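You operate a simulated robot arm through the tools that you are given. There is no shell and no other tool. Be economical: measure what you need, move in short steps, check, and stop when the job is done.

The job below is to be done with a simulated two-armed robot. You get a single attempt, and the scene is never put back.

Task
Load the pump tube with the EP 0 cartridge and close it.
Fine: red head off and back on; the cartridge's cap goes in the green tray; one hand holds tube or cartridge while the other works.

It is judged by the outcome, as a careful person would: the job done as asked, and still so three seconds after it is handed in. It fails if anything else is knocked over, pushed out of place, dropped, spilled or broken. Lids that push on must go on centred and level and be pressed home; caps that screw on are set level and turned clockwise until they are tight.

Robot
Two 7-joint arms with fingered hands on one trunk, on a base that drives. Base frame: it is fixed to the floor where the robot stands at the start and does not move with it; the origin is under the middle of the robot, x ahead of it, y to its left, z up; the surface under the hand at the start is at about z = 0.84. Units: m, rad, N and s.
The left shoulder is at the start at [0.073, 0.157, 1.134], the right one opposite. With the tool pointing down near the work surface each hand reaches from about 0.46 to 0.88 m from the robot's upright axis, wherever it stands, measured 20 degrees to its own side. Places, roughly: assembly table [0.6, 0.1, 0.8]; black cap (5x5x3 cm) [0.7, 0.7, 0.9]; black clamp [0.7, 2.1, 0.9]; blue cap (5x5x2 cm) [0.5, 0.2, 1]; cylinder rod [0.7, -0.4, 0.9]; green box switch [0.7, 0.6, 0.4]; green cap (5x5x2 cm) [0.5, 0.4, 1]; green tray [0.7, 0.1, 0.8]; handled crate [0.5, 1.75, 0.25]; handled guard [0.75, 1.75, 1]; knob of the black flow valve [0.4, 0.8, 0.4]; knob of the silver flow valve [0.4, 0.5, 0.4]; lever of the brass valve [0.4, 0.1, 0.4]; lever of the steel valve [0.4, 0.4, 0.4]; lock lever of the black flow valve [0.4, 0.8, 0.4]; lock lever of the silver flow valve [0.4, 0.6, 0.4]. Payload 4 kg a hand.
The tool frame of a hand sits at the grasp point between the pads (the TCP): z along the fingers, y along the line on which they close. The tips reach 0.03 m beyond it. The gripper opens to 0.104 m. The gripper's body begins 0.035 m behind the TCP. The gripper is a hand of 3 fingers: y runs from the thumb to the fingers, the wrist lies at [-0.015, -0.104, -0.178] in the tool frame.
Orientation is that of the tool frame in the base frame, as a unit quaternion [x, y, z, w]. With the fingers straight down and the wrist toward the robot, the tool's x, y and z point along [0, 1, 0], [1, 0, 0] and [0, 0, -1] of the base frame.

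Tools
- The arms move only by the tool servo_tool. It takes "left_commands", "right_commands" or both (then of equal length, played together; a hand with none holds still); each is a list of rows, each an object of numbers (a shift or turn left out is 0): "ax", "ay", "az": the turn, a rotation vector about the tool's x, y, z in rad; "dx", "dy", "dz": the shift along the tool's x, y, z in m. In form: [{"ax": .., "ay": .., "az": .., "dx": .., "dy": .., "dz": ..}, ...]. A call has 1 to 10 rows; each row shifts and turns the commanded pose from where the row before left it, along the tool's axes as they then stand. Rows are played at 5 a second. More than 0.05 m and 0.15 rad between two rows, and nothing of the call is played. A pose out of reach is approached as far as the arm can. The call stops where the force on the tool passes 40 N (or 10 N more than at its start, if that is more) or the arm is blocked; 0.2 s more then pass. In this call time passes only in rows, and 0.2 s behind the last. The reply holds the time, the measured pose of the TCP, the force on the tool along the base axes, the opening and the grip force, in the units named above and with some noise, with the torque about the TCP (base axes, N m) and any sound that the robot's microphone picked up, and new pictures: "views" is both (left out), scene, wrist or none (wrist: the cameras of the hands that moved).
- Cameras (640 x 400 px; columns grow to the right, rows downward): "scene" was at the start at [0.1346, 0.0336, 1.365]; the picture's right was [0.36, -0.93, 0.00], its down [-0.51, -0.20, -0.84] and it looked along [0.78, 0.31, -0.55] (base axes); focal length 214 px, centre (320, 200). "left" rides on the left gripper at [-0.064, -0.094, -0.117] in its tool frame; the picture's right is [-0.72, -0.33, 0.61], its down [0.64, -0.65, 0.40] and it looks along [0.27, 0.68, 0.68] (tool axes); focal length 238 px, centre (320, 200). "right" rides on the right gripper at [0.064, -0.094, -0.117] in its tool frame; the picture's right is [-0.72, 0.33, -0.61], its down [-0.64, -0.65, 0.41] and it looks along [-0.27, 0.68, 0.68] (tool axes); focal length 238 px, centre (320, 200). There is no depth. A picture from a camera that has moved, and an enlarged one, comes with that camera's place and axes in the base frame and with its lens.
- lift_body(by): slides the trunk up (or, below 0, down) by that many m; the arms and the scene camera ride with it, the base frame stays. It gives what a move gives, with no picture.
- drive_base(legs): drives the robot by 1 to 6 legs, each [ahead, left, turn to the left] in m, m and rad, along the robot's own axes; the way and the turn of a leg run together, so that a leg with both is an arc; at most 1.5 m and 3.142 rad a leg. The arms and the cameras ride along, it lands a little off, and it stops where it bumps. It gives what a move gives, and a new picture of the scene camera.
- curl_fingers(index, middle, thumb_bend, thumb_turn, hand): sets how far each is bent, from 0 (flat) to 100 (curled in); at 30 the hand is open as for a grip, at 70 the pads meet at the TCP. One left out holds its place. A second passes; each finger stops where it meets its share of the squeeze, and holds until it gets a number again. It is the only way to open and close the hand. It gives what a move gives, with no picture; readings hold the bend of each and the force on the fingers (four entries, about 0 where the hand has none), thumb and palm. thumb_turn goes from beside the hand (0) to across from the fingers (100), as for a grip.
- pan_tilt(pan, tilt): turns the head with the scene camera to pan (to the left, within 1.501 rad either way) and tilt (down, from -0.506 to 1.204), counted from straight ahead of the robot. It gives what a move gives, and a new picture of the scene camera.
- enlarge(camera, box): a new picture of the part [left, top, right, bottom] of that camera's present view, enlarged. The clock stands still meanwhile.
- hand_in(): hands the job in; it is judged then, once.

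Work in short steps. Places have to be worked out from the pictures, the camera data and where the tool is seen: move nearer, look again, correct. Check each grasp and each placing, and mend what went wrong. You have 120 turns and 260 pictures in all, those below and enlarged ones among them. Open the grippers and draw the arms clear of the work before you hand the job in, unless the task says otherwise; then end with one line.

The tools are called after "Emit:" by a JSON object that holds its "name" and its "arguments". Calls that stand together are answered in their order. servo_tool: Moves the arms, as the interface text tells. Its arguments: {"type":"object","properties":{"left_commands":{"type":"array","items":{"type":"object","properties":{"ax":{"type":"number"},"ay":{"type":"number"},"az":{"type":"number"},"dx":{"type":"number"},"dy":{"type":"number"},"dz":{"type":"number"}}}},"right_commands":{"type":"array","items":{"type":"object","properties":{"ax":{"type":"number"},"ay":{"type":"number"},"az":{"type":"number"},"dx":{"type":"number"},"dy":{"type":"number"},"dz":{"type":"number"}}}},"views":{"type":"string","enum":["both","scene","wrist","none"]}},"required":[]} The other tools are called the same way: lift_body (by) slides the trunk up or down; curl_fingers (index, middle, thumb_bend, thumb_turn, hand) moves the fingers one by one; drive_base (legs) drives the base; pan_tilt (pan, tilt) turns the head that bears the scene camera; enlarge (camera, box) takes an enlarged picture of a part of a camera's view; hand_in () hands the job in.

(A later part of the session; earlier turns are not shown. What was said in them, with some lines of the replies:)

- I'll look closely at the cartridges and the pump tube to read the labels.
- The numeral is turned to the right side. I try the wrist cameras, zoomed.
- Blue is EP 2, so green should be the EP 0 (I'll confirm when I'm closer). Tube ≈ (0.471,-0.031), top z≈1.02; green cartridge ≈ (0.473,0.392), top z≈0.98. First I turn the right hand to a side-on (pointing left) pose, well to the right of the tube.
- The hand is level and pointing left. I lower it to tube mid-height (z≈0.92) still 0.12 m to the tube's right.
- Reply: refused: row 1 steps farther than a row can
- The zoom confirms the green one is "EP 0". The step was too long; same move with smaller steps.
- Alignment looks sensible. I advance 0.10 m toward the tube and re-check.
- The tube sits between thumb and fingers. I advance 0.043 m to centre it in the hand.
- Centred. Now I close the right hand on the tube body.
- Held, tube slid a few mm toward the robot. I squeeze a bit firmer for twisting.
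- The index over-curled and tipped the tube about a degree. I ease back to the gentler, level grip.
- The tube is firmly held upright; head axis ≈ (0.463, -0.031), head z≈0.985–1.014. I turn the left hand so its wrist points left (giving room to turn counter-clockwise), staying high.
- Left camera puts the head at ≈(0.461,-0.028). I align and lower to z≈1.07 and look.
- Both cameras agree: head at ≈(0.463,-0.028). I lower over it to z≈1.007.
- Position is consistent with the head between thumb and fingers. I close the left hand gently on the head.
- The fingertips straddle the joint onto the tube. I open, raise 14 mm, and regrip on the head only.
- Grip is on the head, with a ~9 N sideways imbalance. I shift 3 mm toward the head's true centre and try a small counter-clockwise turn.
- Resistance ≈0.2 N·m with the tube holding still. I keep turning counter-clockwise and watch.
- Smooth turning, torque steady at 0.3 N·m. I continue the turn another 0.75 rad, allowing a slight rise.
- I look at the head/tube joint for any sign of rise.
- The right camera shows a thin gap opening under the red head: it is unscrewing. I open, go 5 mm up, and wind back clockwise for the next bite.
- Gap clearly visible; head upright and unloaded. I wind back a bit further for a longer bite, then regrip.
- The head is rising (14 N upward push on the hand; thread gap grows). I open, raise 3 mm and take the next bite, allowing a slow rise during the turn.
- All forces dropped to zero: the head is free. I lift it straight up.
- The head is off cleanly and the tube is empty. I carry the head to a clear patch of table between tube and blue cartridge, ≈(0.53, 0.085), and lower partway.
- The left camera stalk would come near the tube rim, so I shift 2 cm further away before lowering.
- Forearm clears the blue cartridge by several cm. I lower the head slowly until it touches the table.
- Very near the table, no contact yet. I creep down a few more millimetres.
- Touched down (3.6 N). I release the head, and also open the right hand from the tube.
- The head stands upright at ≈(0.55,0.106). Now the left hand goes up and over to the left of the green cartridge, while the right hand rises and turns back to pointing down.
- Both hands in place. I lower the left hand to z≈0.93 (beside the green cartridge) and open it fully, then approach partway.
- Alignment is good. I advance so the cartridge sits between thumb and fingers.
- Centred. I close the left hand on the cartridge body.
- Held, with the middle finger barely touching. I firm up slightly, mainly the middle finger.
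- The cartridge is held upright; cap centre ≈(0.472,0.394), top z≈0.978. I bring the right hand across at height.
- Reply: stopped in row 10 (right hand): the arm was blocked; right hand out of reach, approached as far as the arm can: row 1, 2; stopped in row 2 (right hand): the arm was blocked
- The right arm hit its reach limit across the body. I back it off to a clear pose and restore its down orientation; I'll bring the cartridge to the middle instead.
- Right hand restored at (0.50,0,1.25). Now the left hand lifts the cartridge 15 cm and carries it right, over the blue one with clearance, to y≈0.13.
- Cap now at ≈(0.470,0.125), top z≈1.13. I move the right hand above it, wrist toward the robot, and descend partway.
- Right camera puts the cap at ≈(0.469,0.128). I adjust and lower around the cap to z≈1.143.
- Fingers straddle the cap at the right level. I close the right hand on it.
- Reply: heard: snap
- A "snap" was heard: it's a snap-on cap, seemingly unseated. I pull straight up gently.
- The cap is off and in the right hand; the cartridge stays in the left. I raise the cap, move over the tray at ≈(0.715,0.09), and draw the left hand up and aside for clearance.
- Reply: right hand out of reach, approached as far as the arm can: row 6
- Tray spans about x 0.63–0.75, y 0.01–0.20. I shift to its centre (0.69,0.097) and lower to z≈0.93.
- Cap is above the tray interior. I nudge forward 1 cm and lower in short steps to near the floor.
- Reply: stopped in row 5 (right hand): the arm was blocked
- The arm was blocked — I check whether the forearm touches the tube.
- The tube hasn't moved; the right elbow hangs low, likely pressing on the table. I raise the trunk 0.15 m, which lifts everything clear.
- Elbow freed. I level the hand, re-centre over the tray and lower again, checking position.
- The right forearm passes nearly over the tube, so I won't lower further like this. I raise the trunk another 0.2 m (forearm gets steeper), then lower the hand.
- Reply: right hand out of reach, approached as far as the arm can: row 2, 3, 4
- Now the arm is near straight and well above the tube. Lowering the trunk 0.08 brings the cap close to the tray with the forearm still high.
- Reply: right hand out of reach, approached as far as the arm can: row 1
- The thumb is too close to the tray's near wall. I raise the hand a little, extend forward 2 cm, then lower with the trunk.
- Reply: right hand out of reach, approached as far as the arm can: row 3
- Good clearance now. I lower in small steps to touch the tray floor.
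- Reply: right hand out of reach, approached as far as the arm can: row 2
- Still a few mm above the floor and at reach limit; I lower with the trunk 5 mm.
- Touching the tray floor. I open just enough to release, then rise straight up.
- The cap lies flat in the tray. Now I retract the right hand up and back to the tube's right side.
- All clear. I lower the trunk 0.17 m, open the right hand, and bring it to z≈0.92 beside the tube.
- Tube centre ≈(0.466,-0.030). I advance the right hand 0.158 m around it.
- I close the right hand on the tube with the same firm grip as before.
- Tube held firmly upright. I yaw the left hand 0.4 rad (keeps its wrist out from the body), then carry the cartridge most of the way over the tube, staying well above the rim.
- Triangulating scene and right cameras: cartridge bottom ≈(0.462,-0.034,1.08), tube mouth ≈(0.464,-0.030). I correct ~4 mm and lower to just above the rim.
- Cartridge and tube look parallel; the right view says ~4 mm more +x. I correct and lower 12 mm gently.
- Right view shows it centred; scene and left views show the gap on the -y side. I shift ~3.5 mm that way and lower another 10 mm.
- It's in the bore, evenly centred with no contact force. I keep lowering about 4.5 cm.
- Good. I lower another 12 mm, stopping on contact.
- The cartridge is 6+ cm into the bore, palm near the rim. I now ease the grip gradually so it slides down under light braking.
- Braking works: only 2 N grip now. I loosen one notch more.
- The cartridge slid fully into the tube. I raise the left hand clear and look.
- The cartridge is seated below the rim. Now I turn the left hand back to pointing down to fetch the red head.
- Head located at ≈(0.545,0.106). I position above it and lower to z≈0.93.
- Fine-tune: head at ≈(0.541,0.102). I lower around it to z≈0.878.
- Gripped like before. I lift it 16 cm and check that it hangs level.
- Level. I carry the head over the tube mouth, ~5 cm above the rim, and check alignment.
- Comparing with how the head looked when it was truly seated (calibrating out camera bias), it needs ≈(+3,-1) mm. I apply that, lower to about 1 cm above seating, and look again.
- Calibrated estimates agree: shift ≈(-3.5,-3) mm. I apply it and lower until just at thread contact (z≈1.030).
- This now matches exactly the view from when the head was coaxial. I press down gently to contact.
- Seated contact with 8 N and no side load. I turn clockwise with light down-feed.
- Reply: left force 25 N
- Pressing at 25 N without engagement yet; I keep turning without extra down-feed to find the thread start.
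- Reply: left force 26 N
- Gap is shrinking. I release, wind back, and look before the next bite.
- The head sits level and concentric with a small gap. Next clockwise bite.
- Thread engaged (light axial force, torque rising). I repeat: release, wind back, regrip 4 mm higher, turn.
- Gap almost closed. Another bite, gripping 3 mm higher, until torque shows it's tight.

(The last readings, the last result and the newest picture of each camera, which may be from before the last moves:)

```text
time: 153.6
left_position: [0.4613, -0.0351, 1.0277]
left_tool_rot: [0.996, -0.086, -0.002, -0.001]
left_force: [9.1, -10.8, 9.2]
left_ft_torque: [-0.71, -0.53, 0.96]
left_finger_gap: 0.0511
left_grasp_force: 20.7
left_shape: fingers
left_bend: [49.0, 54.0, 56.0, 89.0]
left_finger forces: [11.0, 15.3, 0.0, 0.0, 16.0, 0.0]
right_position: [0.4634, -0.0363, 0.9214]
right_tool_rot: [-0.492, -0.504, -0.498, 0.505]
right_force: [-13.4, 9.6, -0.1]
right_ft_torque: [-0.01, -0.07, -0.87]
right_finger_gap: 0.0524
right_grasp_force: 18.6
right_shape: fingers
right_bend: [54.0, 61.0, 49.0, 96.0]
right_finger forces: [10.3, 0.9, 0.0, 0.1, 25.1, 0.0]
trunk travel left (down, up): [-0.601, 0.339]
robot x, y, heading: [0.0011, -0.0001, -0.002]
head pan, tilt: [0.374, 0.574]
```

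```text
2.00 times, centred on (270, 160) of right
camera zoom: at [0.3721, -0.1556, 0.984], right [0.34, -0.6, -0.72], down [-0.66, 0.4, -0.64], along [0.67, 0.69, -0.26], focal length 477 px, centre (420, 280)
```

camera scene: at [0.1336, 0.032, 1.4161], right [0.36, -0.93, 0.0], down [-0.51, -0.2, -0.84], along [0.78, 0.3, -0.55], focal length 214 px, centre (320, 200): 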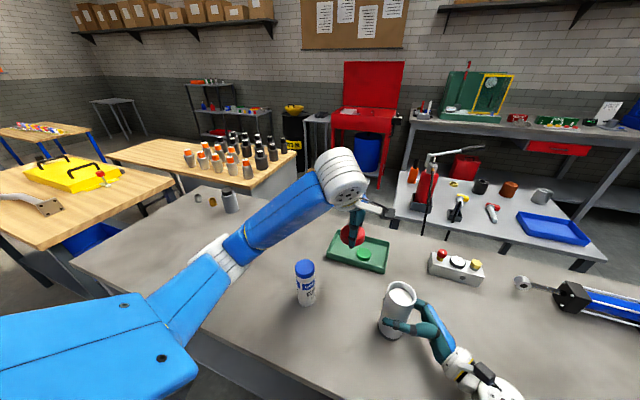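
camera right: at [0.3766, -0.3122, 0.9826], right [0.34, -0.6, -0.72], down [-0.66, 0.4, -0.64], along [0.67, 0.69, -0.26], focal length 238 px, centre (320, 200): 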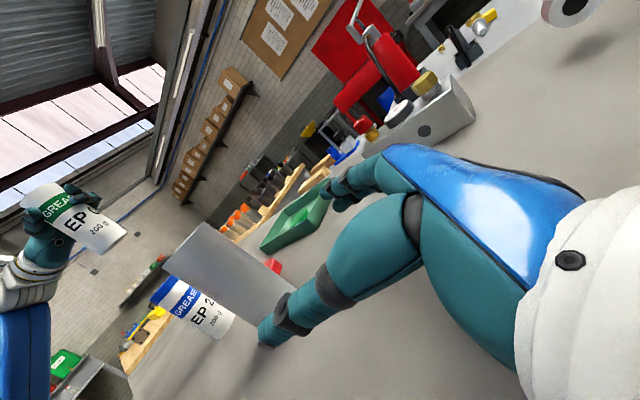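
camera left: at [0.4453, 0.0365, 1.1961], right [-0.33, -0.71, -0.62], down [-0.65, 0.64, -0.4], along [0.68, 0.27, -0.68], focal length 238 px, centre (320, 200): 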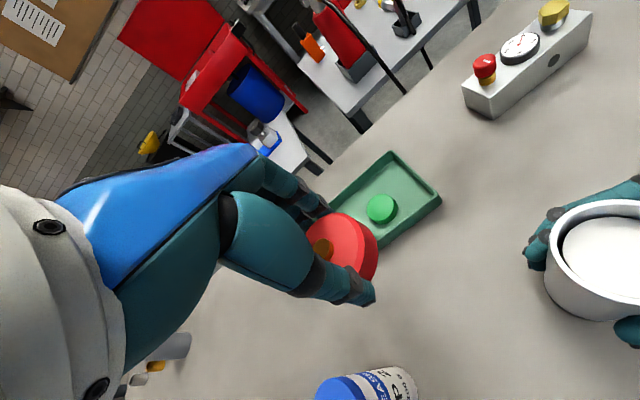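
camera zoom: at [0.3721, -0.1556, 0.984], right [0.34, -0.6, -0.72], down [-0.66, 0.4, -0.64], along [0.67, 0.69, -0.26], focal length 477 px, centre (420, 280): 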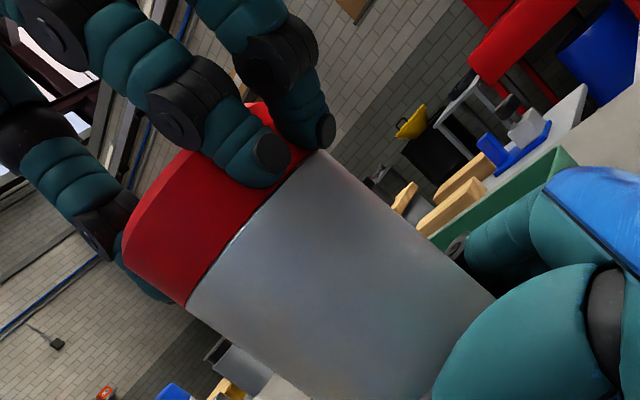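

Torque jumped to ~0.95 N·m and the gap is closed: the head is tight. I release the left hand, rise clear, and inspect.

Emit:
{"name": "curl_fingers", "arguments": {"hand": "left", "index": 34, "middle": 34, "thumb_bend": 34}}

Emit:
{"name": "servo_tool", "arguments": {"left_commands": [{"dz": -0.02}, {"dz": -0.045}, {"dz": -0.049}, {"dz": -0.049}, {"dz": -0.045}, {"dy": -0.049}, {"dy": -0.049}, {"dy": -0.049}, {"dy": -0.049}, {"dy": -0.049}], "views": "scene"}}

Emit:
{"name": "enlarge", "arguments": {"camera": "right", "box": [120, 60, 420, 260]}}

Emit:
{"name": "enlarge", "arguments": {"camera": "scene", "box": [340, 250, 460, 350]}}

```text
time: 154.6
left_position: [0.4626, -0.0348, 1.0268]
left_tool_rot: [0.996, -0.085, -0.003, -0.003]
left_force: [1.1, -1.0, -0.8]
left_ft_torque: [0.0, -0.03, 0.01]
left_finger_gap: 0.0929
left_grasp_force: 0.1
left_shape: fingers
left_bend: [34.0, 34.0, 34.0, 97.0]
left_finger forces: [0.0, 0.0, 0.1, 0.0, 0.1, 0.0]
right_position: [0.4655, -0.0368, 0.922]
right_tool_rot: [-0.493, -0.503, -0.498, 0.506]
right_force: [1.9, -1.9, -0.1]
right_ft_torque: [0.05, -0.04, -0.03]
right_finger_gap: 0.0524
right_grasp_force: 18.3
right_shape: fingers
right_bend: [50.0, 60.0, 53.0, 97.0]
right_finger forces: [16.8, 2.3, 0.0, 0.0, 17.4, 0.0]
trunk travel left (down, up): [-0.601, 0.339]
robot x, y, heading: [0.002, -0.0005, -0.006]
head pan, tilt: [0.374, 0.574]
```

```text
time: 156.8
left_position: [0.5051, 0.2085, 1.2335]
left_tool_rot: [0.996, -0.086, -0.003, -0.002]
left_force: [0.1, -0.2, -0.4]
left_ft_torque: [-0.05, 0.03, -0.03]
left_finger_gap: 0.0927
left_grasp_force: 0.1
left_shape: fingers
left_bend: [34.0, 34.0, 34.0, 97.0]
left_finger forces: [0.0, 0.0, 0.0, 0.1, 0.0, 0.1]
right_position: [0.4636, -0.0351, 0.9215]
right_tool_rot: [-0.494, -0.504, -0.497, 0.505]
right_force: [0.9, -1.1, 0.0]
right_ft_torque: [0.02, 0.02, 0.0]
right_finger_gap: 0.0525
right_grasp_force: 18.5
right_shape: fingers
right_bend: [50.0, 60.0, 53.0, 97.0]
right_finger forces: [16.4, 2.0, 0.1, 0.0, 18.0, 0.0]
trunk travel left (down, up): [-0.601, 0.339]
robot x, y, heading: [-0.0018, 0.0, -0.001]
head pan, tilt: [0.374, 0.574]
camera scene: at [0.1327, 0.0352, 1.4161], right [0.36, -0.93, 0.0], down [-0.51, -0.2, -0.84], along [0.78, 0.3, -0.55], focal length 214 px, centre (320, 200)
```

scene: 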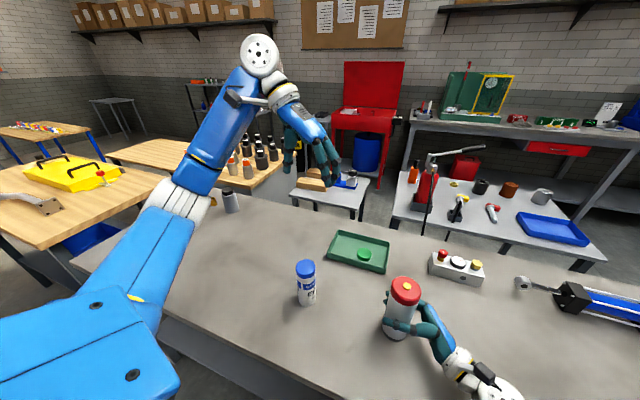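

```text
2.00 times, centred on (270, 160) of right
camera zoom: at [0.3728, -0.1533, 0.984], right [0.34, -0.61, -0.72], down [-0.66, 0.4, -0.64], along [0.67, 0.69, -0.26], focal length 477 px, centre (420, 280)
```

zoom: 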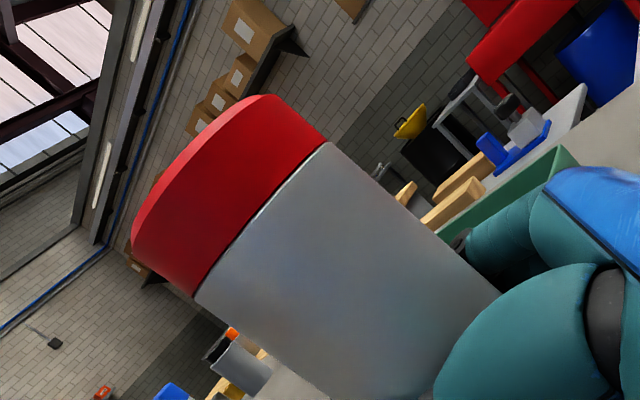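

```text
4.00 times, centred on (400, 300) of scene
camera zoom: at [0.1327, 0.0352, 1.4161], right [0.36, -0.93, 0.0], down [-0.51, -0.2, -0.84], along [0.78, 0.3, -0.55], focal length 858 px, centre (0, -200)
```

zoom: 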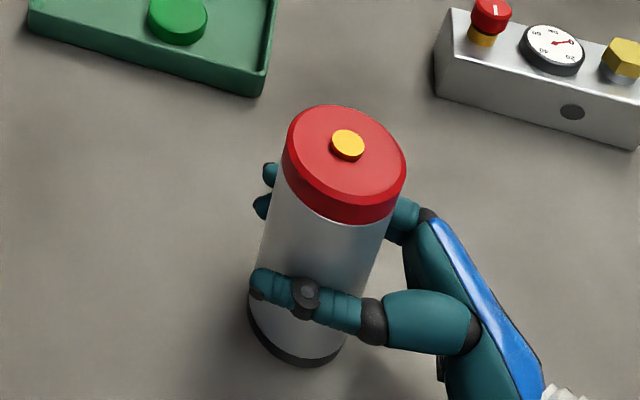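

Head is flush all round. I ease the right grip open in two steps so the tube settles upright, then look.

Emit:
{"name": "curl_fingers", "arguments": {"hand": "right", "index": 47, "middle": 52, "thumb_bend": 49}}

Emit:
{"name": "curl_fingers", "arguments": {"hand": "right", "index": 30, "middle": 30, "thumb_bend": 30}}

Emit:
{"name": "enlarge", "arguments": {"camera": "scene", "box": [340, 250, 460, 350]}}

```text
time: 157.8
left_position: [0.5065, 0.205, 1.2328]
left_tool_rot: [0.996, -0.085, -0.003, -0.002]
left_force: [-0.7, 0.1, 0.3]
left_ft_torque: [0.01, -0.01, 0.02]
left_finger_gap: 0.0931
left_grasp_force: 0.0
left_shape: fingers
left_bend: [34.0, 34.0, 34.0, 97.0]
left_finger forces: [0.0, 0.1, 0.1, 0.0, 0.0, 0.0]
right_position: [0.4645, -0.0357, 0.9226]
right_tool_rot: [-0.494, -0.503, -0.497, 0.506]
right_force: [-1.0, -1.6, 0.1]
right_ft_torque: [0.03, 0.01, 0.01]
right_finger_gap: 0.0609
right_grasp_force: 1.7
right_shape: fingers
right_bend: [46.0, 52.0, 48.0, 97.0]
right_finger forces: [1.3, 0.1, 0.0, 0.0, 2.7, 0.1]
trunk travel left (down, up): [-0.601, 0.339]
robot x, y, heading: [-0.0028, 0.0011, -0.004]
head pan, tilt: [0.374, 0.574]
```

```text
time: 158.8
left_position: [0.5055, 0.2057, 1.233]
left_tool_rot: [0.996, -0.086, -0.003, -0.002]
left_force: [0.2, 0.1, -1.2]
left_ft_torque: [0.0, 0.01, 0.0]
left_finger_gap: 0.093
left_grasp_force: 0.0
left_shape: fingers
left_bend: [34.0, 34.0, 34.0, 97.0]
left_finger forces: [0.0, 0.0, 0.0, 0.1, 0.0, 0.1]
right_position: [0.4638, -0.0355, 0.9216]
right_tool_rot: [-0.494, -0.503, -0.497, 0.505]
right_force: [0.3, 0.0, 0.2]
right_ft_torque: [0.01, -0.02, 0.0]
right_finger_gap: 0.1026
right_grasp_force: 0.0
right_shape: fingers
right_bend: [30.0, 30.0, 30.0, 97.0]
right_finger forces: [0.0, 0.1, 0.0, 0.0, 0.0, 0.1]
trunk travel left (down, up): [-0.601, 0.339]
robot x, y, heading: [-0.0012, 0.0013, -0.005]
head pan, tilt: [0.374, 0.574]
```

```text
4.00 times, centred on (400, 300) of scene
camera zoom: at [0.1334, 0.033, 1.4161], right [0.36, -0.93, 0.0], down [-0.51, -0.2, -0.84], along [0.78, 0.3, -0.55], focal length 858 px, centre (0, -200)
```

zoom: 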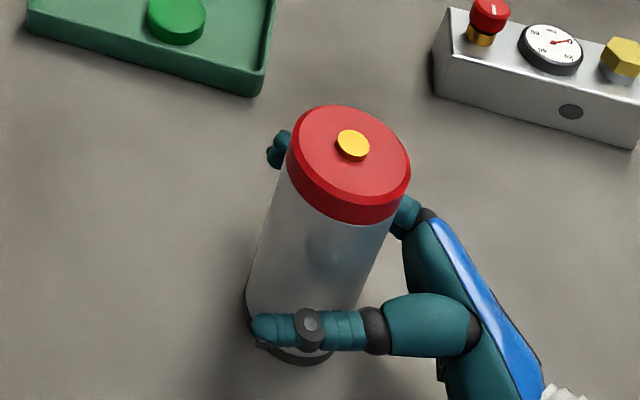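

The tube stands upright on its base. I withdraw the right hand to the right, then both arms are clear.

Emit:
{"name": "servo_tool", "arguments": {"right_commands": [{"dz": -0.02}, {"dz": -0.03}, {"dz": -0.04}, {"dz": -0.045}, {"dz": -0.03}, {"dx": 0.04}, {"dx": 0.045}], "views": "both"}}

Emit:
{"name": "enlarge", "arguments": {"camera": "scene", "box": [280, 220, 500, 350]}}

```text
time: 160.4
left_position: [0.5054, 0.2058, 1.2337]
left_tool_rot: [0.996, -0.087, -0.003, -0.003]
left_force: [-0.4, 0.4, 0.1]
left_ft_torque: [0.02, 0.02, -0.01]
left_finger_gap: 0.093
left_grasp_force: 0.1
left_shape: fingers
left_bend: [34.0, 34.0, 34.0, 97.0]
left_finger forces: [0.1, 0.1, 0.1, 0.1, 0.0, 0.0]
right_position: [0.4667, -0.201, 1.0069]
right_tool_rot: [-0.493, -0.503, -0.498, 0.505]
right_force: [-0.2, -0.1, 0.4]
right_ft_torque: [-0.01, -0.01, 0.01]
right_finger_gap: 0.103
right_grasp_force: 0.0
right_shape: fingers
right_bend: [30.0, 30.0, 30.0, 97.0]
right_finger forces: [0.0, 0.0, 0.1, 0.0, 0.0, 0.0]
trunk travel left (down, up): [-0.601, 0.339]
robot x, y, heading: [-0.0003, 0.0025, 0.0]
head pan, tilt: [0.374, 0.574]
camera scene: at [0.1331, 0.0322, 1.4161], right [0.36, -0.93, 0.0], down [-0.51, -0.2, -0.84], along [0.78, 0.3, -0.55], focal length 214 px, centre (320, 200)
camera right: at [0.3747, -0.3201, 1.0688], right [0.34, -0.6, -0.72], down [-0.66, 0.4, -0.64], along [0.67, 0.69, -0.26], focal length 238 px, centre (320, 200)
```

scene: 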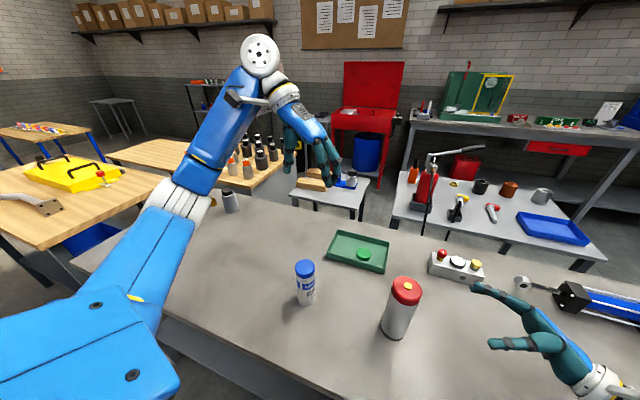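
right: 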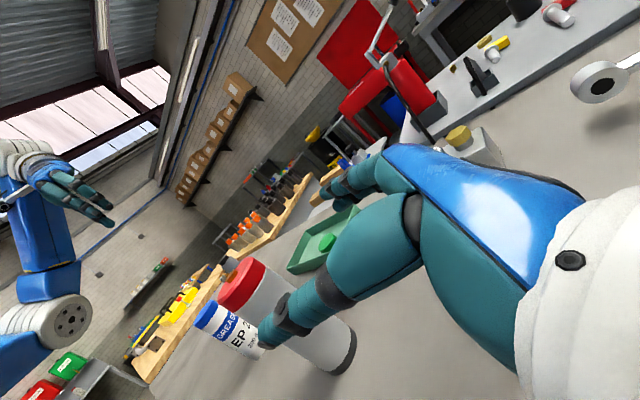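

```text
2.91 times, centred on (390, 285) of scene
camera zoom: at [0.1331, 0.0322, 1.4161], right [0.36, -0.93, 0.0], down [-0.51, -0.2, -0.84], along [0.78, 0.3, -0.55], focal length 624 px, centre (116, -47)
```

zoom: 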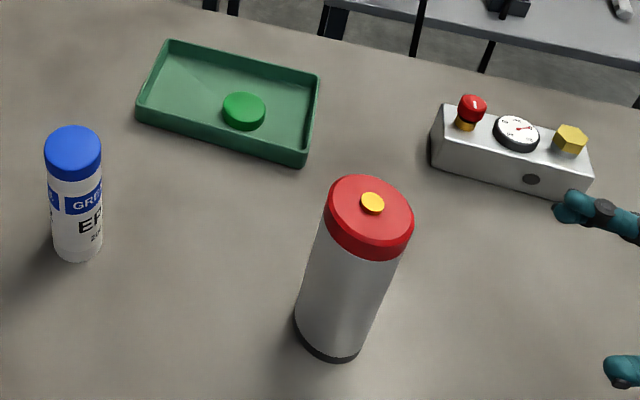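

Everything is in place: the tube is closed and upright, the green cap is in the tray, and nothing else has been disturbed. Both hands are open and clear, so I hand in.

Emit:
{"name": "hand_in", "arguments": {}}

```text
The job is handed in.
```

The pump tube is loaded with the EP 0 cartridge and closed, with the red head screwed on tight. The green cap is in the green tray, and both arms are clear of the work.
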